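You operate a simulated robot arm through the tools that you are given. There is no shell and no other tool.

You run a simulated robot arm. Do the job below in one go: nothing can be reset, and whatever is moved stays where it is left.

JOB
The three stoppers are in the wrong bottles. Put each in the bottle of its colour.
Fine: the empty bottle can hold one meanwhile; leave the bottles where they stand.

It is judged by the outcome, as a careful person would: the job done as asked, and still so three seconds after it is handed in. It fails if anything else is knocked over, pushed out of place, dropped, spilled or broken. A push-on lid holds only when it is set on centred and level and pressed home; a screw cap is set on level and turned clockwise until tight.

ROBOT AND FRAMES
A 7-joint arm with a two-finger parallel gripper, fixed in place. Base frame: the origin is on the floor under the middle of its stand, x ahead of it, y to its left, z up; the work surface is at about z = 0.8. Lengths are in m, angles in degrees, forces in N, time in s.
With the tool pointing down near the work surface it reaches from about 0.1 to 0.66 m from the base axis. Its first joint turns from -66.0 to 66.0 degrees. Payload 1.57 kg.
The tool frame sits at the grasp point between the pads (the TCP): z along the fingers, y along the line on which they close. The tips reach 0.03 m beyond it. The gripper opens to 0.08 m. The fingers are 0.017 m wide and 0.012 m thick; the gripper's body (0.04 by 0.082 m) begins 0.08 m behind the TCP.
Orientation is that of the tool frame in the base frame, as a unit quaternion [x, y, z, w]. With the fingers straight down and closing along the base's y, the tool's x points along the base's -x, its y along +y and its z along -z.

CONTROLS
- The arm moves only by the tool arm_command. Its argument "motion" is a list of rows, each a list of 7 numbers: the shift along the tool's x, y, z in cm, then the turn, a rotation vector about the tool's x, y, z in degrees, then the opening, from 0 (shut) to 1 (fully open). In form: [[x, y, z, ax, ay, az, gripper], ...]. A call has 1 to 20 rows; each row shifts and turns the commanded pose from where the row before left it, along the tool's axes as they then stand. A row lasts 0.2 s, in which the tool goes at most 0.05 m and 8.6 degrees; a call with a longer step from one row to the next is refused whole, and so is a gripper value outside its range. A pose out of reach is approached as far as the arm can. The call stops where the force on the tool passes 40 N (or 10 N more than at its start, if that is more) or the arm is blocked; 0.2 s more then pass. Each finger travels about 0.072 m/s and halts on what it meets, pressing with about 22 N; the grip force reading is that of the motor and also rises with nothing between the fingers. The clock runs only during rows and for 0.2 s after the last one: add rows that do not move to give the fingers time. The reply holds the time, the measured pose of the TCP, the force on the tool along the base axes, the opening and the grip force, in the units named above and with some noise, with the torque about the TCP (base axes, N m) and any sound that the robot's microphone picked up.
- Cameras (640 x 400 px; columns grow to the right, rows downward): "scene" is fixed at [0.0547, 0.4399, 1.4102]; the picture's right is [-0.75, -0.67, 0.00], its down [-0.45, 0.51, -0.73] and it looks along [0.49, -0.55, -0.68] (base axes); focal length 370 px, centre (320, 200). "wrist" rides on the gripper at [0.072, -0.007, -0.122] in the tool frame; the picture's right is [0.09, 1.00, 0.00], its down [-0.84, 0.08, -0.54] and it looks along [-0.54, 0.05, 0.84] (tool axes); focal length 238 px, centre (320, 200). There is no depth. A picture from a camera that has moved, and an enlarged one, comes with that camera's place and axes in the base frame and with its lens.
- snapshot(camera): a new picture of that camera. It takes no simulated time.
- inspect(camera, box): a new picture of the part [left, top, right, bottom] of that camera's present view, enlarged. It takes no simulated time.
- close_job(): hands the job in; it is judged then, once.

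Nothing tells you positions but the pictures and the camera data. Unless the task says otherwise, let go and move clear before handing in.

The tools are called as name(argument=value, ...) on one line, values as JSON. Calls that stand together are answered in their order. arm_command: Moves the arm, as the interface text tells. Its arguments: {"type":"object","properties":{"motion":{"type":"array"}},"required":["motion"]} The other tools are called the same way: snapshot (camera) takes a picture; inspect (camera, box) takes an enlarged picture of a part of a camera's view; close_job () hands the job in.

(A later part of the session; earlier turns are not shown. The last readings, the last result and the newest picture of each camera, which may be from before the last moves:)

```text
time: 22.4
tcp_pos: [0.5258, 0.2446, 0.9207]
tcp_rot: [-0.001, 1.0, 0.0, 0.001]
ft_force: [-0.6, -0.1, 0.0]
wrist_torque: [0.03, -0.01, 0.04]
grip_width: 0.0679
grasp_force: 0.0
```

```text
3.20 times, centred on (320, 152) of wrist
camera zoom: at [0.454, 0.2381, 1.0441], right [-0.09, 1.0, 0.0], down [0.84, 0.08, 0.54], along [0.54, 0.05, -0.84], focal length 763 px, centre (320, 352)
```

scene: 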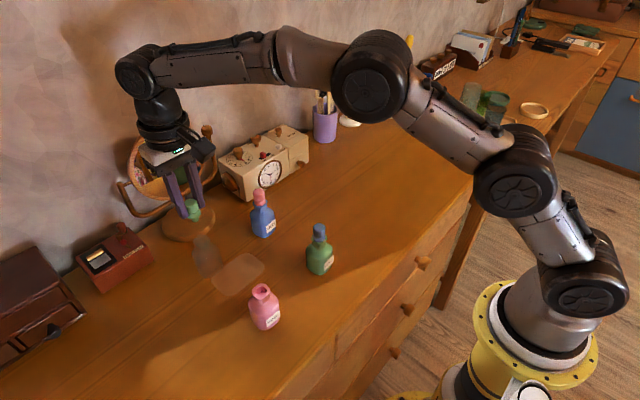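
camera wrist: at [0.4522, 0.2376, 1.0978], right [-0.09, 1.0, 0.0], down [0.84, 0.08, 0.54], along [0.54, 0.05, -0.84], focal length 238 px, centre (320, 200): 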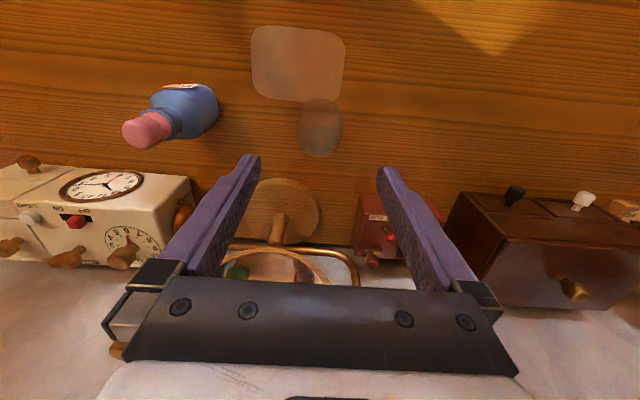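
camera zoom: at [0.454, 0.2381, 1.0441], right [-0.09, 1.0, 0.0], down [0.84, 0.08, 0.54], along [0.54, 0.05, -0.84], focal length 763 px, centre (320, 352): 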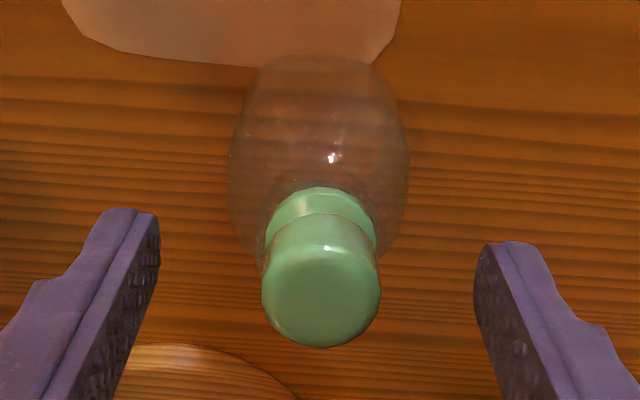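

The green stopper stands level in the clear bottle. I'll rise straight up and go over the blue (IRIS) bottle to fetch the pink stopper.

arm_command(motion=[[0, 0, -1, 0, 0, 0, 0.85], [0, 0, -2, 0, 0, 0, 1], [0, 0, -2, 0, 0, 0, 1], [0, 0, -1, 0, 0, 0, 1], [0.11, -2.43, 0, 0, 0, 0, 1], [0, -2.43, 0, 0, 0, 0, 1], [0, -2.43, 0, 0, 0, 0, 1], [0, -2.43, 0, 0, 0, 0, 1], [0, -2.43, 0, 0, 0, 0, 1], [0, -2.46, 0, 0, 0, 0, 1], [0, 0, 0, 0, 0, 0, 1]])

inspect(camera="wrist", box=[220, 90, 420, 215])

snapshot(camera="scene")

```text
time: 24.8
tcp_pos: [0.5264, 0.098, 0.981]
tcp_rot: [0.0, 1.0, 0.0, -0.001]
ft_force: [0.0, 0.4, 0.6]
wrist_torque: [-0.01, 0.02, 0.02]
grip_width: 0.0801
grasp_force: 0.0
```

```text
3.20 times, centred on (320, 152) of wrist
camera zoom: at [0.4533, 0.0917, 1.1041], right [-0.09, 1.0, 0.0], down [0.84, 0.08, 0.54], along [0.54, 0.05, -0.84], focal length 763 px, centre (320, 352)
```

zoom: 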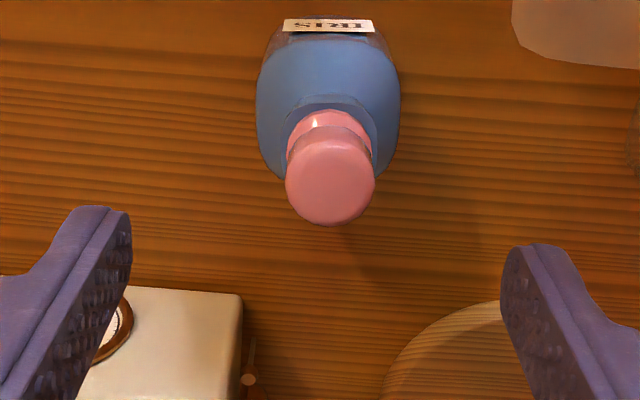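

```text
taken
```

scene: 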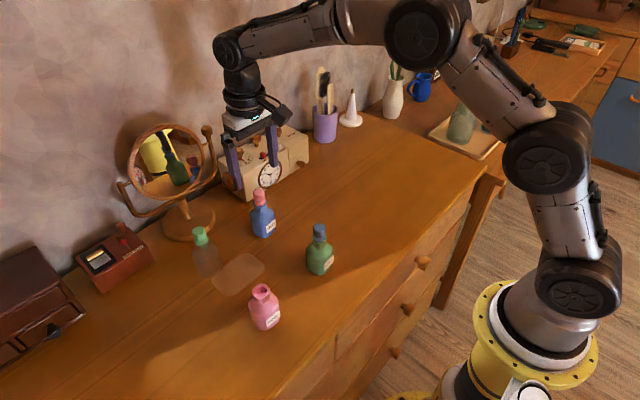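

The pink stopper sits slightly to +y of the finger centreline, so I'll correct by about 2.3 mm while descending partway, then check.

arm_command(motion=[[0.08, 0.23, 0, 0, 0, 0, 1], [0, 0, 1.2, 0, 0, 0, 1], [0, 0, 1.2, 0, 0, 0, 1], [0, 0, 1.2, 0, 0, 0, 1], [0, 0, 0, 0, 0, 0, 1]])

inspect(camera="wrist", box=[220, 90, 420, 215])

inspect(camera="scene", box=[210, 145, 310, 245])

```text
time: 26.0
tcp_pos: [0.5256, 0.1012, 0.943]
tcp_rot: [0.001, 1.0, -0.001, 0.001]
ft_force: [0.6, -0.2, -0.1]
wrist_torque: [-0.04, 0.03, 0.0]
grip_width: 0.08
grasp_force: 0.1
```

```text
3.20 times, centred on (320, 152) of wrist
camera zoom: at [0.452, 0.095, 1.0672], right [-0.09, 1.0, 0.0], down [0.84, 0.08, 0.54], along [0.54, 0.05, -0.84], focal length 763 px, centre (320, 352)
```

zoom: 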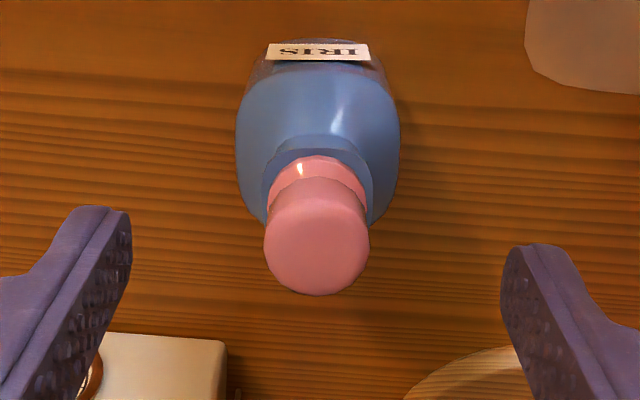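

```text
4.00 times, centred on (260, 195) of scene
camera zoom: at [0.0547, 0.4399, 1.4102], right [-0.75, -0.67, 0.0], down [-0.45, 0.51, -0.73], along [0.49, -0.55, -0.68], focal length 1481 px, centre (560, 220)
```

zoom: 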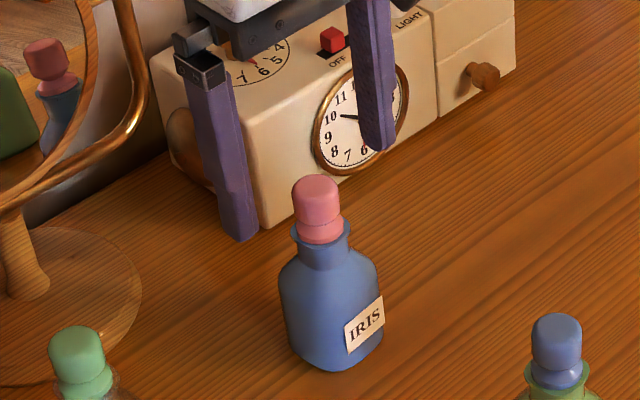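

That's nearly centred, about 1 mm off. I'll go down to the grip height and close.

arm_command(motion=[[0, -0.06, 0, 0, 0, 0, 1], [0, 0, 1.2, 0, 0, 0, 1], [0, 0, 1.2, 0, 0, 0, 1], [0, 0, 0, 0, 0, 0, 1]])

inspect(camera="wrist", box=[220, 90, 420, 215])

inspect(camera="scene", box=[210, 145, 310, 245])

```text
time: 27.0
tcp_pos: [0.5241, 0.1011, 0.9204]
tcp_rot: [-0.001, 1.0, 0.001, 0.001]
ft_force: [-0.4, 0.0, 0.3]
wrist_torque: [0.0, 0.0, -0.01]
grip_width: 0.08
grasp_force: 0.1
```

```text
3.20 times, centred on (320, 152) of wrist
camera zoom: at [0.4512, 0.095, 1.044], right [-0.09, 1.0, 0.0], down [0.84, 0.08, 0.54], along [0.54, 0.05, -0.84], focal length 763 px, centre (320, 352)
```

zoom: 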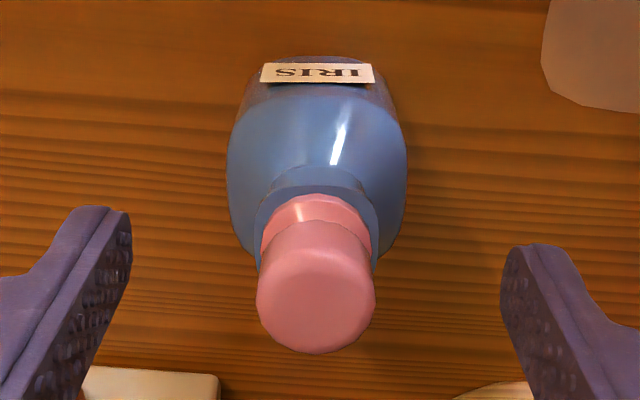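

```text
4.00 times, centred on (260, 195) of scene
camera zoom: at [0.0547, 0.4399, 1.4102], right [-0.75, -0.67, 0.0], down [-0.45, 0.51, -0.73], along [0.49, -0.55, -0.68], focal length 1481 px, centre (560, 220)
```

zoom: 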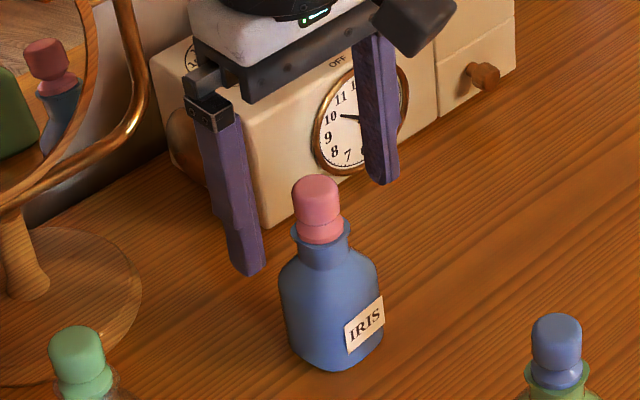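

The view matches the earlier grasp almost exactly. I'll nudge 1 mm to centre and close.

arm_command(motion=[[0, -0.1, 0, 0, 0, 0, 1], [0, 0, 0, 0, 0, 0, 0.6], [0, 0, 0, 0, 0, 0, 0.4], [0, 0, 0, 0, 0, 0, 0.2], [0, 0, 0, 0, 0, 0, 0], [0, 0, 0, 0, 0, 0, 0], [0, 0, 0, 0, 0, 0, 0]])

inspect(camera="wrist", box=[220, 90, 420, 215])

arm_command(motion=[[0, 0, -0.3, 0, 0, 0, 0], [0, 0, -0.3, 0, 0, 0, 0], [0, 0, -0.3, 0, 0, 0, 0]])

inspect(camera="scene", box=[210, 145, 310, 245])

```text
time: 28.6
tcp_pos: [0.5254, 0.0992, 0.9206]
tcp_rot: [0.0, 1.0, 0.0, 0.0]
ft_force: [-0.4, -0.1, 1.0]
wrist_torque: [0.03, 0.0, 0.01]
grip_width: 0.0221
grasp_force: 22.1
```

```text
3.20 times, centred on (320, 152) of wrist
camera zoom: at [0.4513, 0.0935, 1.0441], right [-0.09, 1.0, 0.0], down [0.84, 0.08, 0.54], along [0.54, 0.05, -0.84], focal length 763 px, centre (320, 352)
```

zoom: 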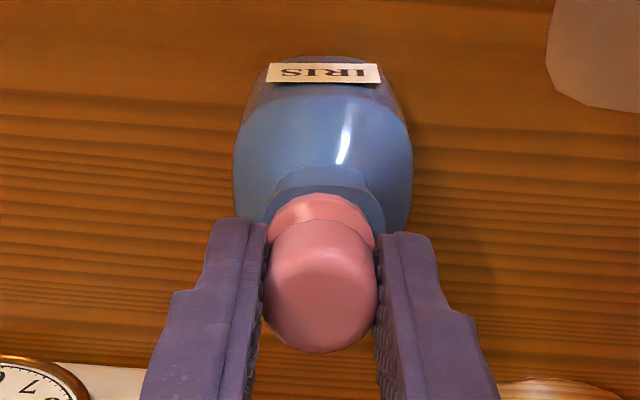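

```text
time: 29.4
tcp_pos: [0.5249, 0.0989, 0.9297]
tcp_rot: [0.001, 1.0, 0.0, 0.0]
ft_force: [-0.8, -0.3, -0.4]
wrist_torque: [0.0, 0.02, 0.03]
grip_width: 0.0224
grasp_force: 22.3
```

```text
4.00 times, centred on (260, 195) of scene
camera zoom: at [0.0547, 0.4399, 1.4102], right [-0.75, -0.67, 0.0], down [-0.45, 0.51, -0.73], along [0.49, -0.55, -0.68], focal length 1481 px, centre (560, 220)
```

zoom: 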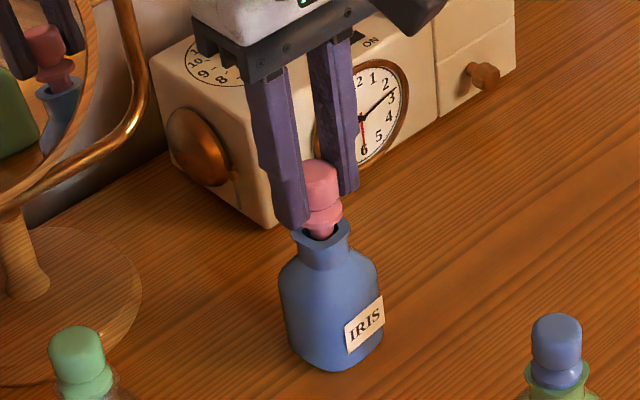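

The pink stopper is lifting out and the blue bottle stays still. I'll raise it to the reference height and record the blue mouth's position.

arm_command(motion=[[0, 0, -1, 0, 0, 0, 0], [0, 0, -1.3, 0, 0, 0, 0], [0, 0, -1.3, 0, 0, 0, 0], [0, 0, -1.3, 0, 0, 0, 0], [0, 0, -1.2, 0, 0, 0, 0], [0, 0, 0, 0, 0, 0, 0]])

inspect(camera="wrist", box=[290, 100, 350, 160])

inspect(camera="wrist", box=[220, 90, 420, 215])

inspect(camera="scene", box=[210, 145, 310, 245])

```text
time: 30.8
tcp_pos: [0.5261, 0.0994, 0.9905]
tcp_rot: [0.0, 1.0, 0.0, 0.0]
ft_force: [0.1, -0.3, 0.1]
wrist_torque: [-0.02, 0.01, 0.01]
grip_width: 0.0225
grasp_force: 21.9
```

```text
6.67 times, centred on (320, 130) of wrist
camera zoom: at [0.4529, 0.0931, 1.1143], right [-0.09, 1.0, 0.0], down [0.84, 0.08, 0.54], along [0.54, 0.05, -0.84], focal length 1589 px, centre (320, 667)
```

zoom: 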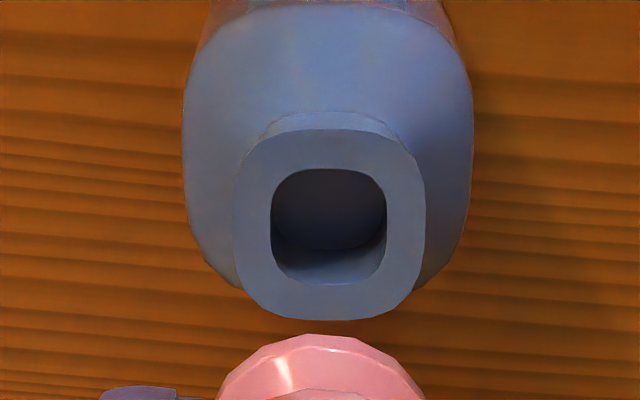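

```text
3.20 times, centred on (320, 152) of wrist
camera zoom: at [0.4529, 0.0931, 1.1143], right [-0.09, 1.0, 0.0], down [0.84, 0.08, 0.54], along [0.54, 0.05, -0.84], focal length 763 px, centre (320, 352)
```

zoom: 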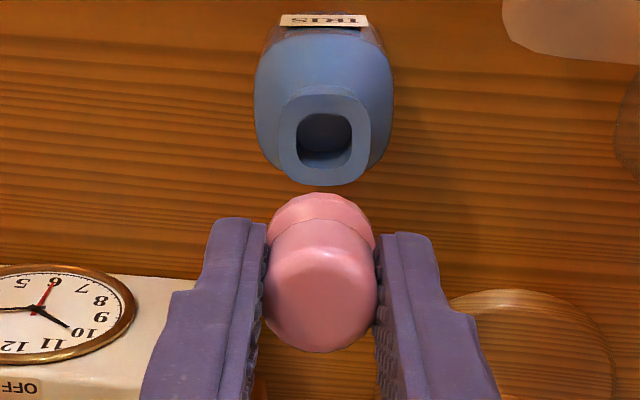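

```text
4.00 times, centred on (260, 195) of scene
camera zoom: at [0.0547, 0.4399, 1.4102], right [-0.75, -0.67, 0.0], down [-0.45, 0.51, -0.73], along [0.49, -0.55, -0.68], focal length 1481 px, centre (560, 220)
```

zoom: 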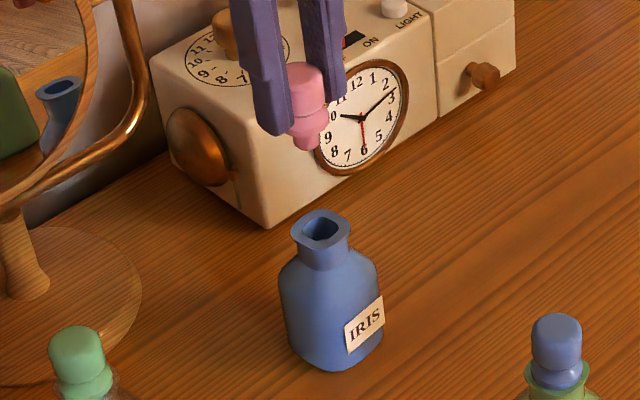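

The blue mouth reference is recorded. I'll now carry the pink stopper to the pink (ROSE) bottle and check alignment at the same hover height.

arm_command(motion=[[0, 0, -1, 0, 0, 0, 0], [2.34, 2.06, -1, 0, 0, 0, 0], [2.34, 2.06, 0, 0, 0, 0, 0], [2.34, 2.06, 0, 0, 0, 0, 0], [2.34, 2.06, 0, 0, 0, 0, 0], [2.34, 2.06, 0, 0, 0, 0, 0], [2.34, 2.06, 0, 0, 0, 0, 0], [2.34, 2.06, 1, 0, 0, 0, 0], [0, 0, 1, 0, 0, 0, 0], [0, 0, 0, 0, 0, 0, 0]])

inspect(camera="wrist", box=[290, 100, 350, 160])

inspect(camera="scene", box=[210, 215, 310, 335])

```text
time: 33.0
tcp_pos: [0.3616, 0.2443, 0.9918]
tcp_rot: [0.0, 1.0, 0.0, 0.0]
ft_force: [0.5, -0.3, 0.2]
wrist_torque: [0.04, -0.02, 0.01]
grip_width: 0.0221
grasp_force: 21.7
```

```text
6.67 times, centred on (320, 130) of wrist
camera zoom: at [0.2885, 0.2377, 1.1153], right [-0.09, 1.0, 0.0], down [0.84, 0.08, 0.54], along [0.54, 0.05, -0.84], focal length 1589 px, centre (320, 667)
```

zoom: 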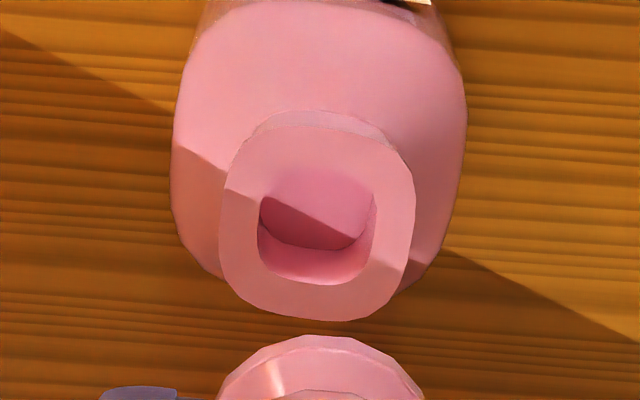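

```text
3.33 times, centred on (260, 275) of scene
camera zoom: at [0.0547, 0.4399, 1.4102], right [-0.75, -0.67, 0.0], down [-0.45, 0.51, -0.73], along [0.49, -0.55, -0.68], focal length 1234 px, centre (520, -50)
```

zoom: 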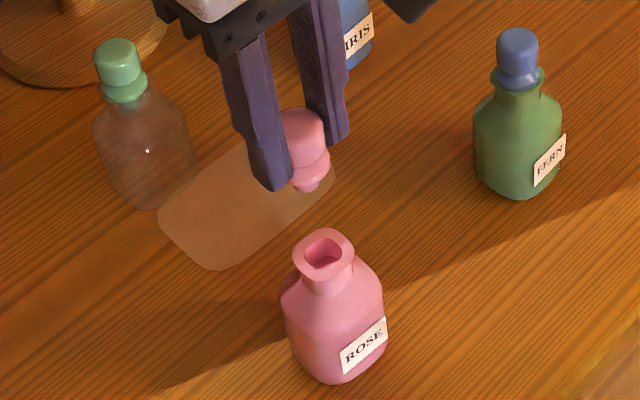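

That's aligned within about 0.5 mm. I'll lower until the plug is just above the pink mouth and check from both cameras.

arm_command(motion=[[0.03, -0.05, 0, 0, 0, 0, 0], [0, 0, 1.5, 0, 0, 0, 0], [0, 0, 1.5, 0, 0, 0, 0], [0, 0, 1.5, 0, 0, 0, 0], [0, 0, 0.9, 0, 0, 0, 0], [0, 0, 0, 0, 0, 0, 0]])

inspect(camera="wrist", box=[280, 120, 360, 200])

inspect(camera="scene", box=[235, 260, 285, 310])

```text
time: 34.4
tcp_pos: [0.3616, 0.2421, 0.9378]
tcp_rot: [0.001, 1.0, 0.0, 0.0]
ft_force: [-0.8, -0.3, -0.5]
wrist_torque: [0.02, 0.05, -0.05]
grip_width: 0.0222
grasp_force: 21.5
```

```text
5.00 times, centred on (320, 160) of wrist
camera zoom: at [0.2885, 0.2365, 1.0611], right [-0.09, 1.0, 0.0], down [0.84, 0.08, 0.54], along [0.54, 0.05, -0.84], focal length 1192 px, centre (320, 400)
```

zoom: 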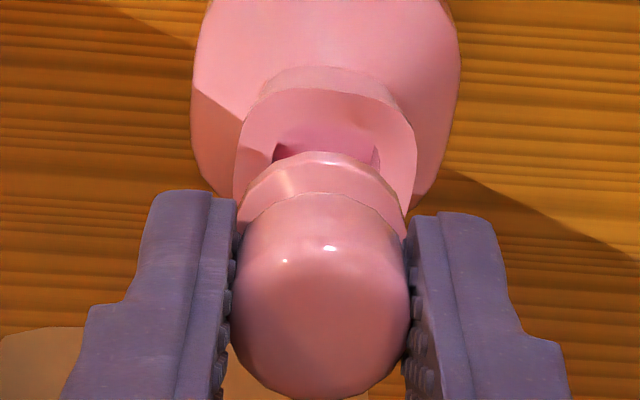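

```text
8.00 times, centred on (260, 285) of scene
camera zoom: at [0.0547, 0.4399, 1.4102], right [-0.75, -0.67, 0.0], down [-0.45, 0.51, -0.73], along [0.49, -0.55, -0.68], focal length 2962 px, centre (800, -480)
```

zoom: 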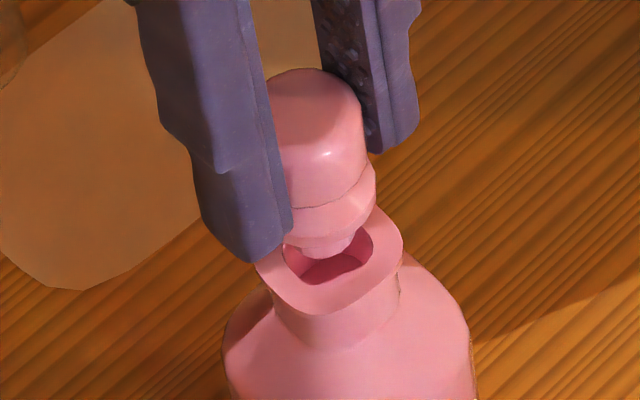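

The plug tip is centred over the pink mouth. I'll lower it in gently.

arm_command(motion=[[0, 0.05, 0, 0, 0, 0, 0], [0, 0, 0.3, 0, 0, 0, 0], [0, 0, 0.3, 0, 0, 0, 0]])

arm_command(motion=[[0, 0, 0.25, 0, 0, 0, 0], [0, 0, 0.25, 0, 0, 0, 0]])

inspect(camera="scene", box=[235, 260, 285, 310])

inspect(camera="wrist", box=[280, 120, 360, 200])

```text
time: 35.2
tcp_pos: [0.3615, 0.2437, 0.9313]
tcp_rot: [0.001, 1.0, -0.001, 0.0]
ft_force: [0.7, -0.2, -0.6]
wrist_torque: [-0.05, 0.03, 0.01]
grip_width: 0.0222
grasp_force: 21.9
```

```text
time: 35.8
tcp_pos: [0.3621, 0.2446, 0.9256]
tcp_rot: [0.0, 1.0, 0.001, 0.0]
ft_force: [0.3, -0.4, -0.1]
wrist_torque: [0.01, 0.01, 0.0]
grip_width: 0.0221
grasp_force: 21.8
```

```text
8.00 times, centred on (260, 285) of scene
camera zoom: at [0.0547, 0.4399, 1.4102], right [-0.75, -0.67, 0.0], down [-0.45, 0.51, -0.73], along [0.49, -0.55, -0.68], focal length 2962 px, centre (800, -480)
```

zoom: 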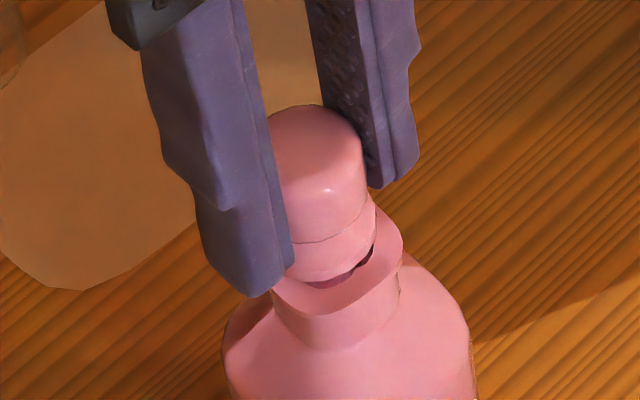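

```text
5.00 times, centred on (320, 160) of wrist
camera zoom: at [0.2891, 0.2374, 1.0493], right [-0.09, 1.0, 0.0], down [0.84, 0.08, 0.54], along [0.54, 0.05, -0.84], focal length 1192 px, centre (320, 400)
```

zoom: 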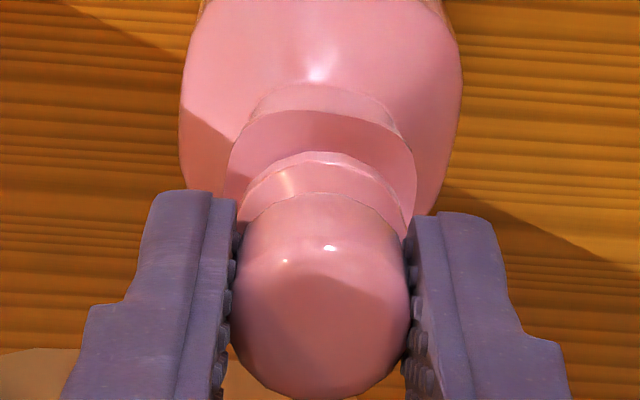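

The plug is inside the neck with no force. I'll lower the rest of the way to seat the flange.

arm_command(motion=[[0, 0, 0.2, 0, 0, 0, 0], [0, 0, 0.1, 0, 0, 0, 0], [0, 0, 0, 0, 0, 0, 0]])

arm_command(motion=[[0, 0, 0.2, 0, 0, 0, 0], [0, 0, 0, 0, 0, 0, 0]])

arm_command(motion=[[0, 0, 0.15, 0, 0, 0, 0], [0, 0, 0, 0, 0, 0, 0]])

inspect(camera="scene", box=[235, 260, 285, 310])

```text
time: 36.6
tcp_pos: [0.3618, 0.2426, 0.9218]
tcp_rot: [0.0, 1.0, -0.001, 0.0]
ft_force: [0.8, -0.1, -0.6]
wrist_torque: [0.0, 0.03, 0.02]
grip_width: 0.0221
grasp_force: 21.3
```

```text
time: 37.2
tcp_pos: [0.3622, 0.2425, 0.9212]
tcp_rot: [0.0, 1.0, 0.0, -0.001]
ft_force: [-0.2, 0.8, -0.3]
wrist_torque: [0.03, 0.0, 0.01]
grip_width: 0.0221
grasp_force: 21.8
```

```text
time: 37.8
tcp_pos: [0.3607, 0.2438, 0.9192]
tcp_rot: [0.0, 1.0, 0.002, 0.0]
ft_force: [-2.2, -3.4, 12.3]
wrist_torque: [-0.13, 0.13, -0.01]
grip_width: 0.0221
grasp_force: 21.8
```

```text
8.00 times, centred on (260, 285) of scene
camera zoom: at [0.0546, 0.4397, 1.4103], right [-0.75, -0.67, 0.0], down [-0.45, 0.51, -0.73], along [0.49, -0.55, -0.68], focal length 2962 px, centre (800, -480)
```

zoom: 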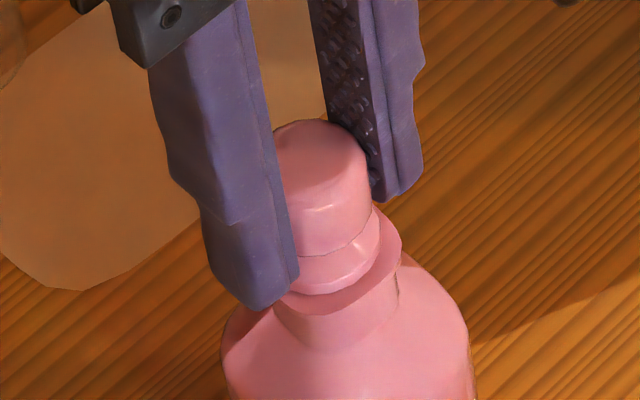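

The flange is seated at the expected height (about 12 N contact, at the same TCP z as the original grasp). I'll ease off and release.

arm_command(motion=[[0, 0, -0.15, 0, 0, 0, 0], [0, 0, 0, 0, 0, 0, 0]])

arm_command(motion=[[0, 0, 0, 0, 0, 0, 0.35], [0, 0, 0, 0, 0, 0, 0.5], [0, 0, 0, 0, 0, 0, 0.7], [0, 0, 0, 0, 0, 0, 0.85], [0, 0, 0, 0, 0, 0, 0.9]])

inspect(camera="scene", box=[235, 260, 295, 340])

inspect(camera="wrist", box=[220, 90, 420, 215])

```text
time: 38.4
tcp_pos: [0.3608, 0.243, 0.9206]
tcp_rot: [0.0, 1.0, 0.001, 0.001]
ft_force: [0.7, -0.4, 5.6]
wrist_torque: [-0.03, -0.1, -0.03]
grip_width: 0.0221
grasp_force: 21.8
```

```text
time: 39.6
tcp_pos: [0.3615, 0.2432, 0.9218]
tcp_rot: [0.0, 1.0, 0.0, -0.001]
ft_force: [0.4, -0.9, -0.1]
wrist_torque: [-0.03, 0.04, -0.01]
grip_width: 0.0718
grasp_force: 0.0
```

```text
5.00 times, centred on (265, 300) of scene
camera zoom: at [0.0547, 0.4399, 1.4102], right [-0.75, -0.67, 0.0], down [-0.45, 0.51, -0.73], along [0.49, -0.55, -0.68], focal length 1851 px, centre (595, -300)
```

zoom: 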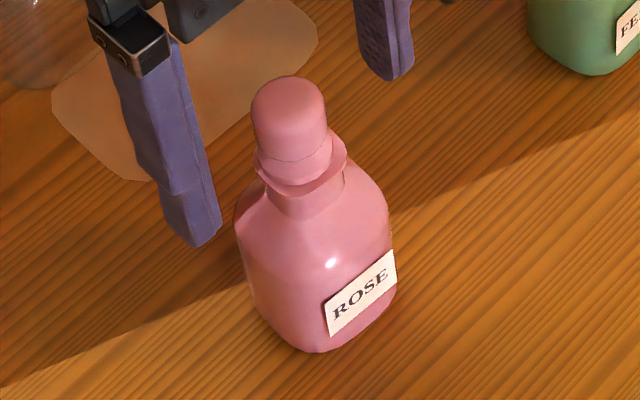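

```text
3.20 times, centred on (320, 152) of wrist
camera zoom: at [0.2883, 0.2373, 1.0444], right [-0.09, 1.0, 0.0], down [0.84, 0.08, 0.54], along [0.54, 0.05, -0.84], focal length 763 px, centre (320, 352)
```

zoom: 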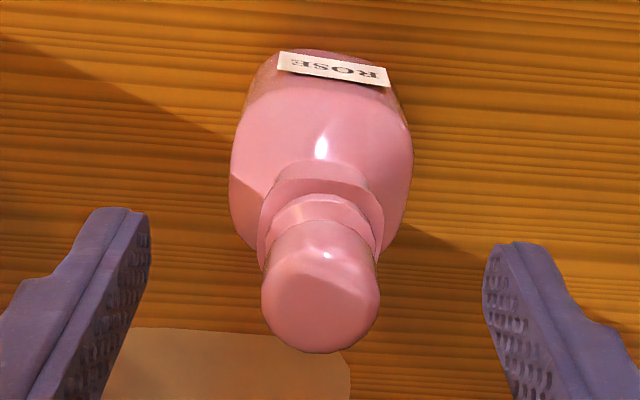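

The pink stopper is home and level in ROSE. Next I'll take the blue stopper from the green (FERN) bottle.

arm_command(motion=[[0, 0, -1, 0, 0, 0, 0.9], [0, 0, -2, 0, 0, 0, 1], [0, 0, -2, 0, 0, 0, 1], [0, 0, -1, 0, 0, 0, 1], [-0.5, -2.55, 0, 0, 0, 0, 1], [0, -2.55, 0, 0, 0, 0, 1], [0, -2.55, 0, 0, 0, 0, 1], [0, -2.55, 0, 0, 0, 0, 1], [0, -2.55, 0, 0, 0, 0, 1], [0, -2.59, 0, 0, 0, 0, 1], [0, 0, 0, 0, 0, 0, 1]])

inspect(camera="wrist", box=[220, 90, 420, 215])

snapshot(camera="scene")

```text
time: 42.0
tcp_pos: [0.3665, 0.0916, 0.9791]
tcp_rot: [0.0, 1.0, 0.0, 0.001]
ft_force: [-0.4, -0.1, 0.6]
wrist_torque: [0.04, 0.04, 0.0]
grip_width: 0.0802
grasp_force: 0.1
```

```text
3.20 times, centred on (320, 152) of wrist
camera zoom: at [0.2935, 0.0849, 1.1028], right [-0.09, 1.0, 0.0], down [0.84, 0.08, 0.54], along [0.54, 0.05, -0.84], focal length 763 px, centre (320, 352)
```

zoom: 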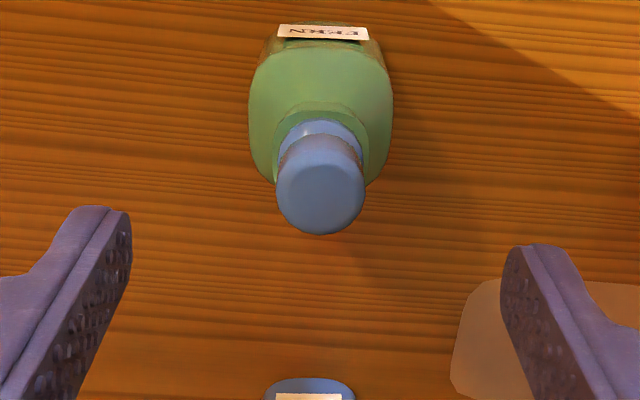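

```text
taken
```

scene: 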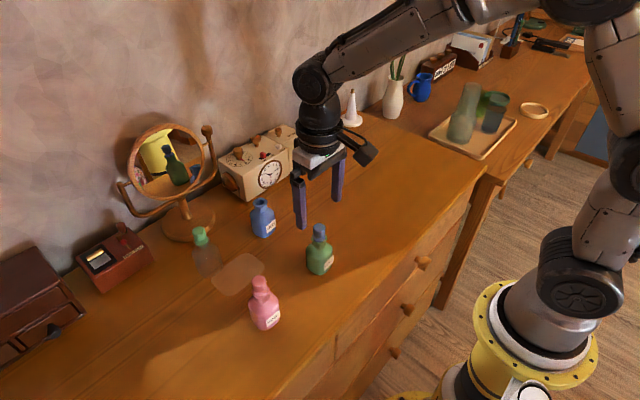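

The blue stopper is well centred under the gripper. I'll descend partway and check.

arm_command(motion=[[0, 0, 1.2, 0, 0, 0, 1], [0, 0, 1.2, 0, 0, 0, 1], [0, 0, 1.2, 0, 0, 0, 1], [0, 0, 0, 0, 0, 0, 1]])

inspect(camera="wrist", box=[220, 90, 420, 215])

inspect(camera="scene", box=[270, 190, 370, 290])

```text
time: 43.0
tcp_pos: [0.3668, 0.091, 0.9452]
tcp_rot: [0.0, 1.0, 0.001, 0.0]
ft_force: [-0.1, -0.9, -0.2]
wrist_torque: [-0.02, 0.02, 0.01]
grip_width: 0.08
grasp_force: 0.1
```

```text
3.20 times, centred on (320, 152) of wrist
camera zoom: at [0.2931, 0.0843, 1.0676], right [-0.09, 1.0, 0.0], down [0.84, 0.08, 0.54], along [0.54, 0.05, -0.84], focal length 763 px, centre (320, 352)
```

zoom: 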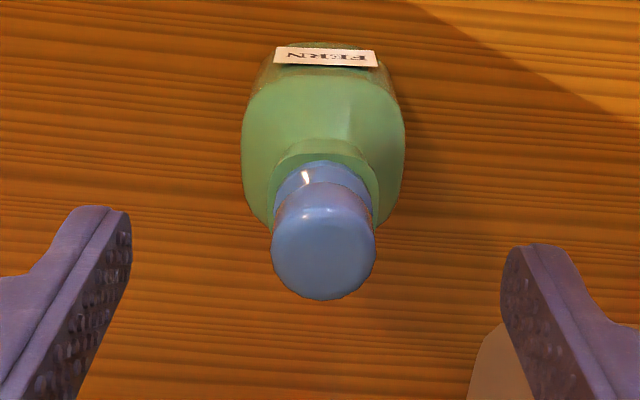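

```text
4.00 times, centred on (320, 240) of scene
camera zoom: at [0.0547, 0.4399, 1.4102], right [-0.75, -0.67, 0.0], down [-0.45, 0.51, -0.73], along [0.49, -0.55, -0.68], focal length 1481 px, centre (320, 40)
```

zoom: 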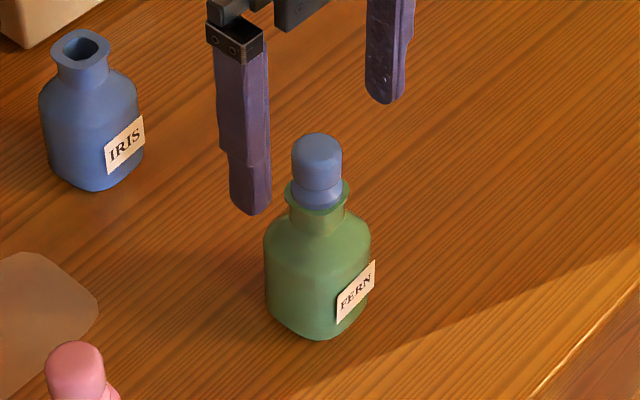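

Still centred. I'll go down to the grip height and check before closing.

arm_command(motion=[[0, 0.04, 1.2, 0, 0, 0, 1], [0, 0, 1.25, 0, 0, 0, 1], [0, 0, 0, 0, 0, 0, 1]])

inspect(camera="wrist", box=[220, 90, 420, 215])

inspect(camera="scene", box=[270, 190, 370, 290])

```text
time: 43.8
tcp_pos: [0.3659, 0.0906, 0.9197]
tcp_rot: [0.001, 1.0, -0.001, 0.0]
ft_force: [0.2, -1.0, -0.4]
wrist_torque: [0.0, 0.01, -0.01]
grip_width: 0.0799
grasp_force: 0.1
```

```text
3.20 times, centred on (320, 152) of wrist
camera zoom: at [0.2928, 0.0844, 1.0432], right [-0.09, 1.0, 0.0], down [0.84, 0.08, 0.54], along [0.54, 0.05, -0.84], focal length 763 px, centre (320, 352)
```

zoom: 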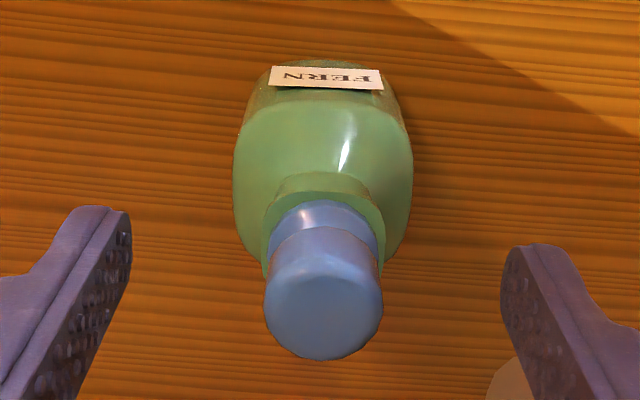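

```text
4.00 times, centred on (320, 240) of scene
camera zoom: at [0.0547, 0.4399, 1.4102], right [-0.75, -0.67, 0.0], down [-0.45, 0.51, -0.73], along [0.49, -0.55, -0.68], focal length 1481 px, centre (320, 40)
```

zoom: 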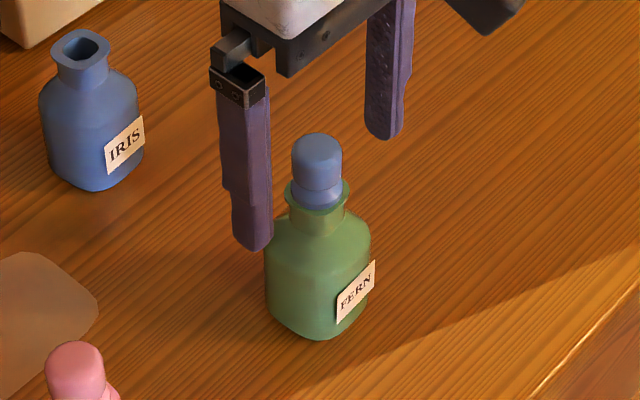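

It's about 1.5 mm short in x, so I'll nudge forward, close, and lift slightly.

arm_command(motion=[[-0.13, 0.05, 0, 0, 0, 0, 1], [0, 0, 0, 0, 0, 0, 0.6], [0, 0, 0, 0, 0, 0, 0.4], [0, 0, 0, 0, 0, 0, 0.2], [0, 0, 0, 0, 0, 0, 0], [0, 0, 0, 0, 0, 0, 0], [0, 0, 0, 0, 0, 0, 0]])

inspect(camera="wrist", box=[220, 90, 420, 215])

arm_command(motion=[[0, 0, -0.3, 0, 0, 0, 0], [0, 0, -0.3, 0, 0, 0, 0], [0, 0, -0.3, 0, 0, 0, 0]])

inspect(camera="scene", box=[270, 190, 370, 290])

```text
time: 45.4
tcp_pos: [0.3661, 0.0923, 0.9219]
tcp_rot: [-0.001, 1.0, 0.0, 0.0]
ft_force: [-0.1, 0.9, 1.2]
wrist_torque: [-0.02, 0.01, 0.01]
grip_width: 0.0221
grasp_force: 22.0
```

```text
3.20 times, centred on (320, 152) of wrist
camera zoom: at [0.294, 0.085, 1.044], right [-0.09, 1.0, 0.0], down [0.84, 0.08, 0.54], along [0.54, 0.05, -0.84], focal length 763 px, centre (320, 352)
```

zoom: 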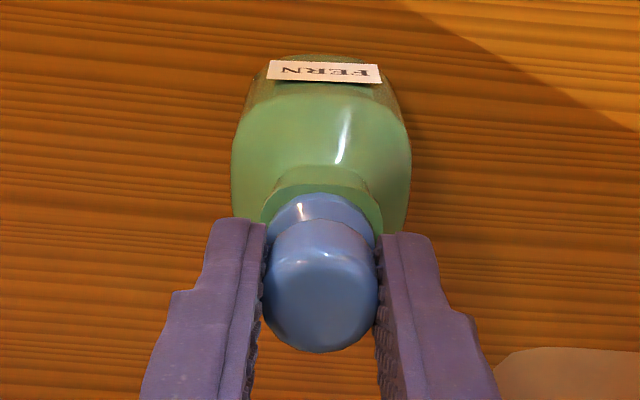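

```text
time: 46.2
tcp_pos: [0.368, 0.092, 0.9293]
tcp_rot: [0.0, 1.0, 0.001, 0.0]
ft_force: [-0.8, 0.5, 0.0]
wrist_torque: [0.01, -0.02, 0.01]
grip_width: 0.0222
grasp_force: 21.2
```

```text
4.00 times, centred on (320, 240) of scene
camera zoom: at [0.0547, 0.4399, 1.4102], right [-0.75, -0.67, 0.0], down [-0.45, 0.51, -0.73], along [0.49, -0.55, -0.68], focal length 1481 px, centre (320, 40)
```

zoom: 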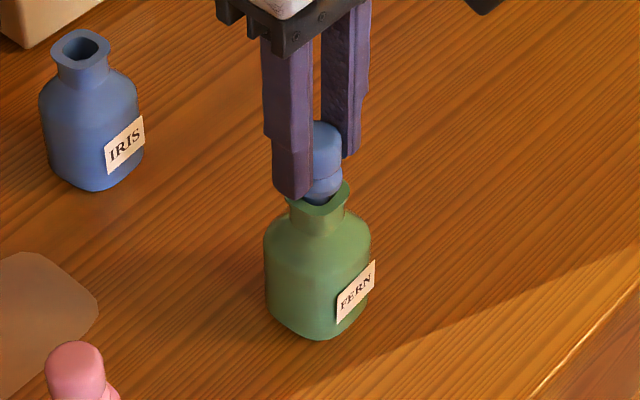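

The blue stopper is coming out and the green bottle stays put. I'll raise it to the reference height and record the green mouth.

arm_command(motion=[[0, 0, -1, 0, 0, 0, 0], [0, 0, -1.3, 0, 0, 0, 0], [0, 0, -1.3, 0, 0, 0, 0], [0, 0, -1.3, 0, 0, 0, 0], [0, 0, -1.2, 0, 0, 0, 0], [0, 0, 0, 0, 0, 0, 0]])

inspect(camera="wrist", box=[290, 100, 350, 160])

inspect(camera="scene", box=[270, 190, 370, 290])

```text
time: 47.6
tcp_pos: [0.3674, 0.0905, 0.9903]
tcp_rot: [0.0, 1.0, -0.001, 0.0]
ft_force: [0.5, -0.2, 0.1]
wrist_torque: [0.0, 0.02, -0.03]
grip_width: 0.0223
grasp_force: 22.2
```

```text
6.67 times, centred on (320, 130) of wrist
camera zoom: at [0.2937, 0.0848, 1.1137], right [-0.09, 1.0, 0.0], down [0.84, 0.08, 0.54], along [0.54, 0.05, -0.84], focal length 1589 px, centre (320, 667)
```

zoom: 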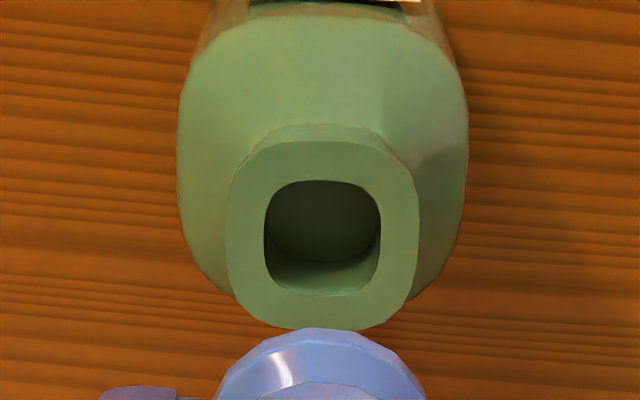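

```text
4.00 times, centred on (320, 240) of scene
camera zoom: at [0.0547, 0.4399, 1.4102], right [-0.75, -0.67, 0.0], down [-0.45, 0.51, -0.73], along [0.49, -0.55, -0.68], focal length 1481 px, centre (320, 40)
```

zoom: 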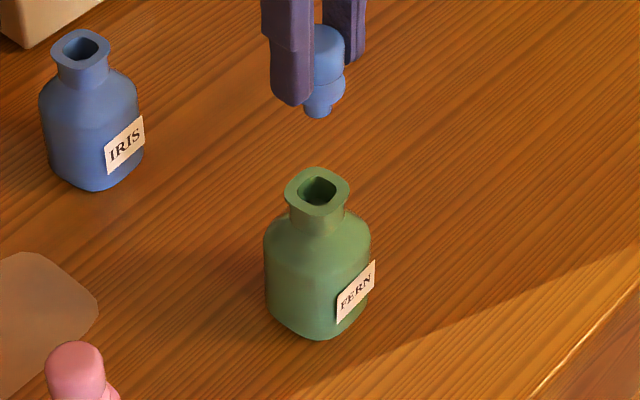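

The green mouth reference is recorded. Now I'll carry the blue stopper to the blue (IRIS) bottle.

arm_command(motion=[[0, 0, -1, 0, 0, 0, 0], [-2.62, 0.157, -1, 0, 0, 0, 0], [-2.62, 0.157, 0, 0, 0, 0, 0], [-2.62, 0.157, 0, 0, 0, 0, 0], [-2.62, 0.157, 0, 0, 0, 0, 0], [-2.62, 0.157, 0, 0, 0, 0, 0], [-2.62, 0.157, 1, 0, 0, 0, 0], [0, 0, 1, 0, 0, 0, 0], [0, 0, 0, 0, 0, 0, 0]])

inspect(camera="wrist", box=[290, 100, 350, 160])

inspect(camera="scene", box=[210, 145, 310, 245])

```text
time: 49.6
tcp_pos: [0.5254, 0.1009, 0.9914]
tcp_rot: [0.0, 1.0, 0.0, 0.0]
ft_force: [-0.9, -0.7, -0.5]
wrist_torque: [-0.01, -0.01, 0.02]
grip_width: 0.0219
grasp_force: 21.7
```

```text
6.67 times, centred on (320, 130) of wrist
camera zoom: at [0.4522, 0.0943, 1.114], right [-0.09, 1.0, 0.0], down [0.84, 0.08, 0.54], along [0.54, 0.05, -0.84], focal length 1589 px, centre (320, 667)
```

zoom: 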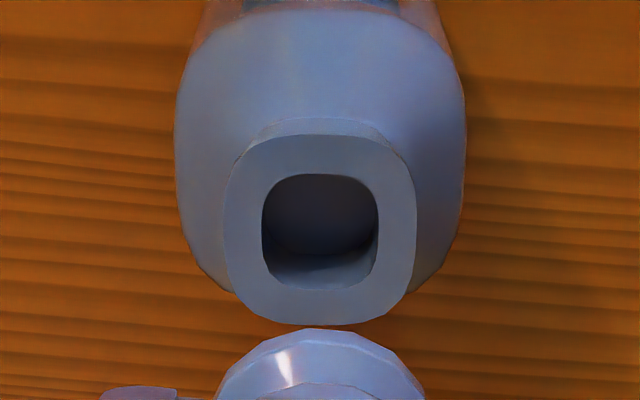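

```text
4.00 times, centred on (260, 195) of scene
camera zoom: at [0.0547, 0.4399, 1.4102], right [-0.75, -0.67, 0.0], down [-0.45, 0.51, -0.73], along [0.49, -0.55, -0.68], focal length 1481 px, centre (560, 220)
```

zoom: 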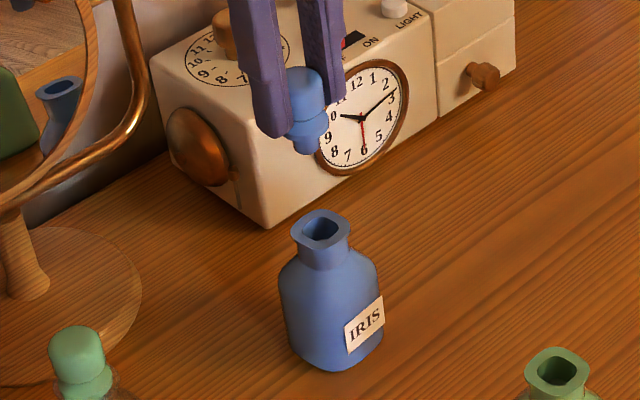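

Alignment is right on target. I'll lower until the plug is just above the blue mouth.

arm_command(motion=[[0, 0, 1.5, 0, 0, 0, 0], [0, 0, 1.5, 0, 0, 0, 0], [0, 0, 1.5, 0, 0, 0, 0], [0, 0, 0.85, 0, 0, 0, 0], [0, 0, 0, 0, 0, 0, 0]])

inspect(camera="wrist", box=[280, 120, 360, 200])

inspect(camera="scene", box=[235, 180, 285, 230])

```text
time: 50.8
tcp_pos: [0.5259, 0.1018, 0.9373]
tcp_rot: [0.0, 1.0, 0.0, 0.0]
ft_force: [-0.3, 0.4, -0.6]
wrist_torque: [-0.01, -0.03, 0.01]
grip_width: 0.0222
grasp_force: 21.8
```

```text
5.00 times, centred on (320, 160) of wrist
camera zoom: at [0.4522, 0.095, 1.0603], right [-0.09, 1.0, 0.0], down [0.84, 0.08, 0.54], along [0.54, 0.05, -0.84], focal length 1192 px, centre (320, 400)
```

zoom: 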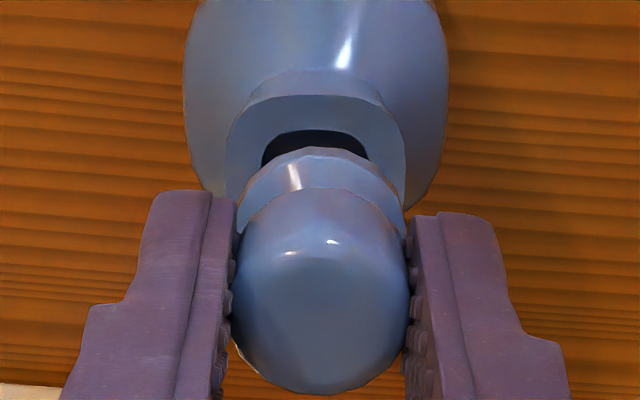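

```text
8.00 times, centred on (260, 205) of scene
camera zoom: at [0.0547, 0.4399, 1.4102], right [-0.75, -0.67, 0.0], down [-0.45, 0.51, -0.73], along [0.49, -0.55, -0.68], focal length 2962 px, centre (800, 160)
```

zoom: 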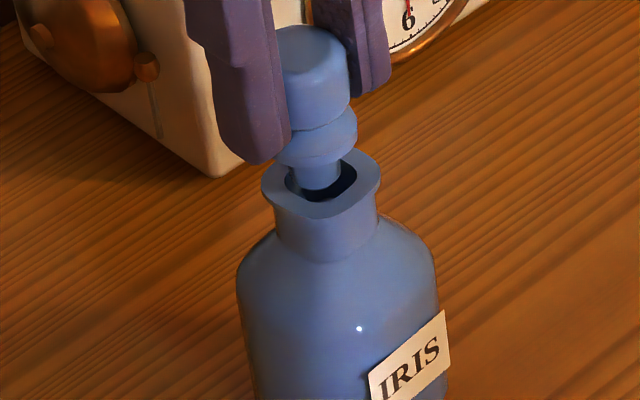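

The plug is over the mouth, with only a 0.7 mm correction needed. I'll lower it in gently.

arm_command(motion=[[0, -0.07, 0, 0, 0, 0, 0], [0, 0, 0.3, 0, 0, 0, 0], [0, 0, 0.3, 0, 0, 0, 0]])

arm_command(motion=[[0, 0, 0.25, 0, 0, 0, 0], [0, 0, 0.25, 0, 0, 0, 0]])

inspect(camera="scene", box=[235, 180, 285, 230])

inspect(camera="wrist", box=[280, 120, 360, 200])

```text
time: 51.6
tcp_pos: [0.525, 0.1002, 0.9307]
tcp_rot: [0.0, 1.0, -0.001, 0.001]
ft_force: [0.0, -0.7, -0.2]
wrist_torque: [-0.03, 0.03, -0.01]
grip_width: 0.0221
grasp_force: 22.4
```

```text
time: 52.2
tcp_pos: [0.526, 0.1001, 0.9273]
tcp_rot: [0.0, 1.0, -0.001, 0.0]
ft_force: [0.1, -0.3, -0.7]
wrist_torque: [0.02, 0.02, 0.02]
grip_width: 0.0218
grasp_force: 21.9
```

```text
8.00 times, centred on (260, 205) of scene
camera zoom: at [0.0547, 0.4399, 1.4102], right [-0.75, -0.67, 0.0], down [-0.45, 0.51, -0.73], along [0.49, -0.55, -0.68], focal length 2962 px, centre (800, 160)
```

zoom: 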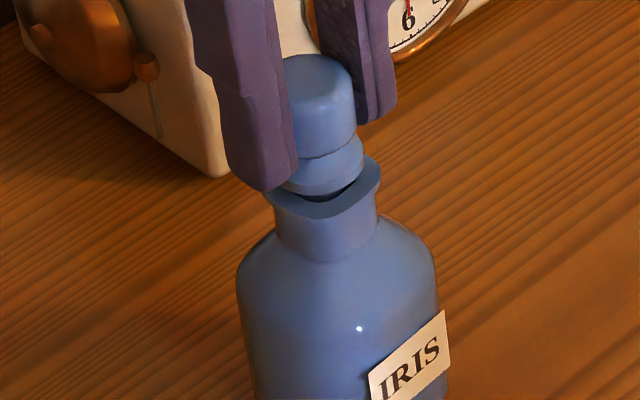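

```text
5.00 times, centred on (320, 160) of wrist
camera zoom: at [0.4523, 0.0941, 1.05], right [-0.09, 1.0, 0.0], down [0.84, 0.08, 0.54], along [0.54, 0.05, -0.84], focal length 1192 px, centre (320, 400)
```

zoom: 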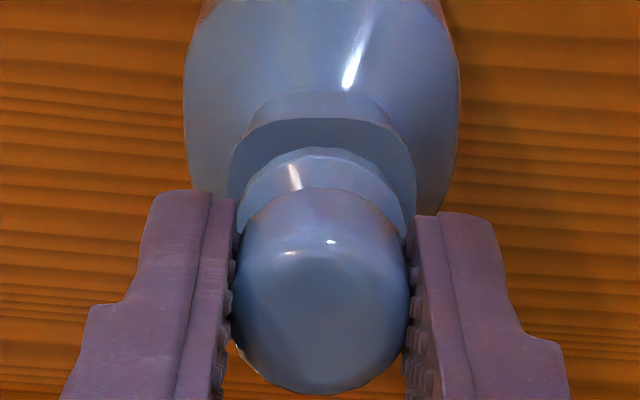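

The plug is inside with no side load. I'll continue down until the flange makes contact.

arm_command(motion=[[0, 0, 0.2, 0, 0, 0, 0], [0, 0, 0.1, 0, 0, 0, 0], [0, 0, 0, 0, 0, 0, 0]])

arm_command(motion=[[0, 0, 0.2, 0, 0, 0, 0], [0, 0, 0, 0, 0, 0, 0]])

arm_command(motion=[[0, 0, 0.12, 0, 0, 0, 0], [0, 0, 0, 0, 0, 0, 0]])

inspect(camera="scene", box=[235, 180, 285, 230])

```text
time: 53.0
tcp_pos: [0.5256, 0.0993, 0.9235]
tcp_rot: [0.0, 1.0, 0.0, 0.0]
ft_force: [-0.3, -0.4, 0.3]
wrist_torque: [0.0, -0.02, 0.0]
grip_width: 0.0225
grasp_force: 21.5
```

```text
time: 53.6
tcp_pos: [0.5259, 0.1004, 0.9211]
tcp_rot: [0.0, 1.0, 0.0, 0.002]
ft_force: [-0.2, -0.5, 6.0]
wrist_torque: [-0.01, 0.11, -0.01]
grip_width: 0.022
grasp_force: 21.8
```

```text
time: 54.2
tcp_pos: [0.5256, 0.0997, 0.9213]
tcp_rot: [0.0, 1.0, 0.0, 0.001]
ft_force: [0.0, -1.1, 12.4]
wrist_torque: [-0.01, 0.04, -0.03]
grip_width: 0.0222
grasp_force: 22.2
```

```text
8.00 times, centred on (260, 205) of scene
camera zoom: at [0.0545, 0.4398, 1.4103], right [-0.75, -0.67, 0.0], down [-0.45, 0.51, -0.73], along [0.49, -0.55, -0.68], focal length 2962 px, centre (800, 160)
```

zoom: 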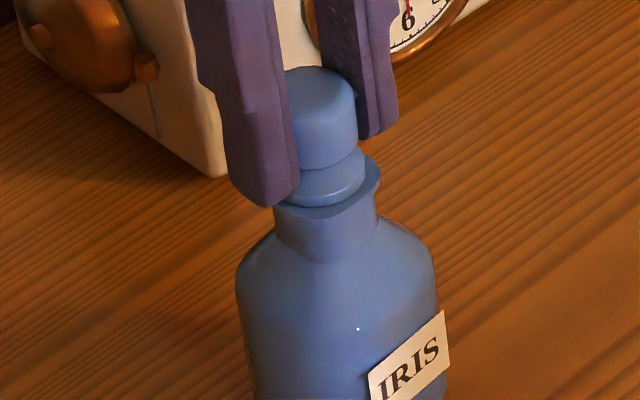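

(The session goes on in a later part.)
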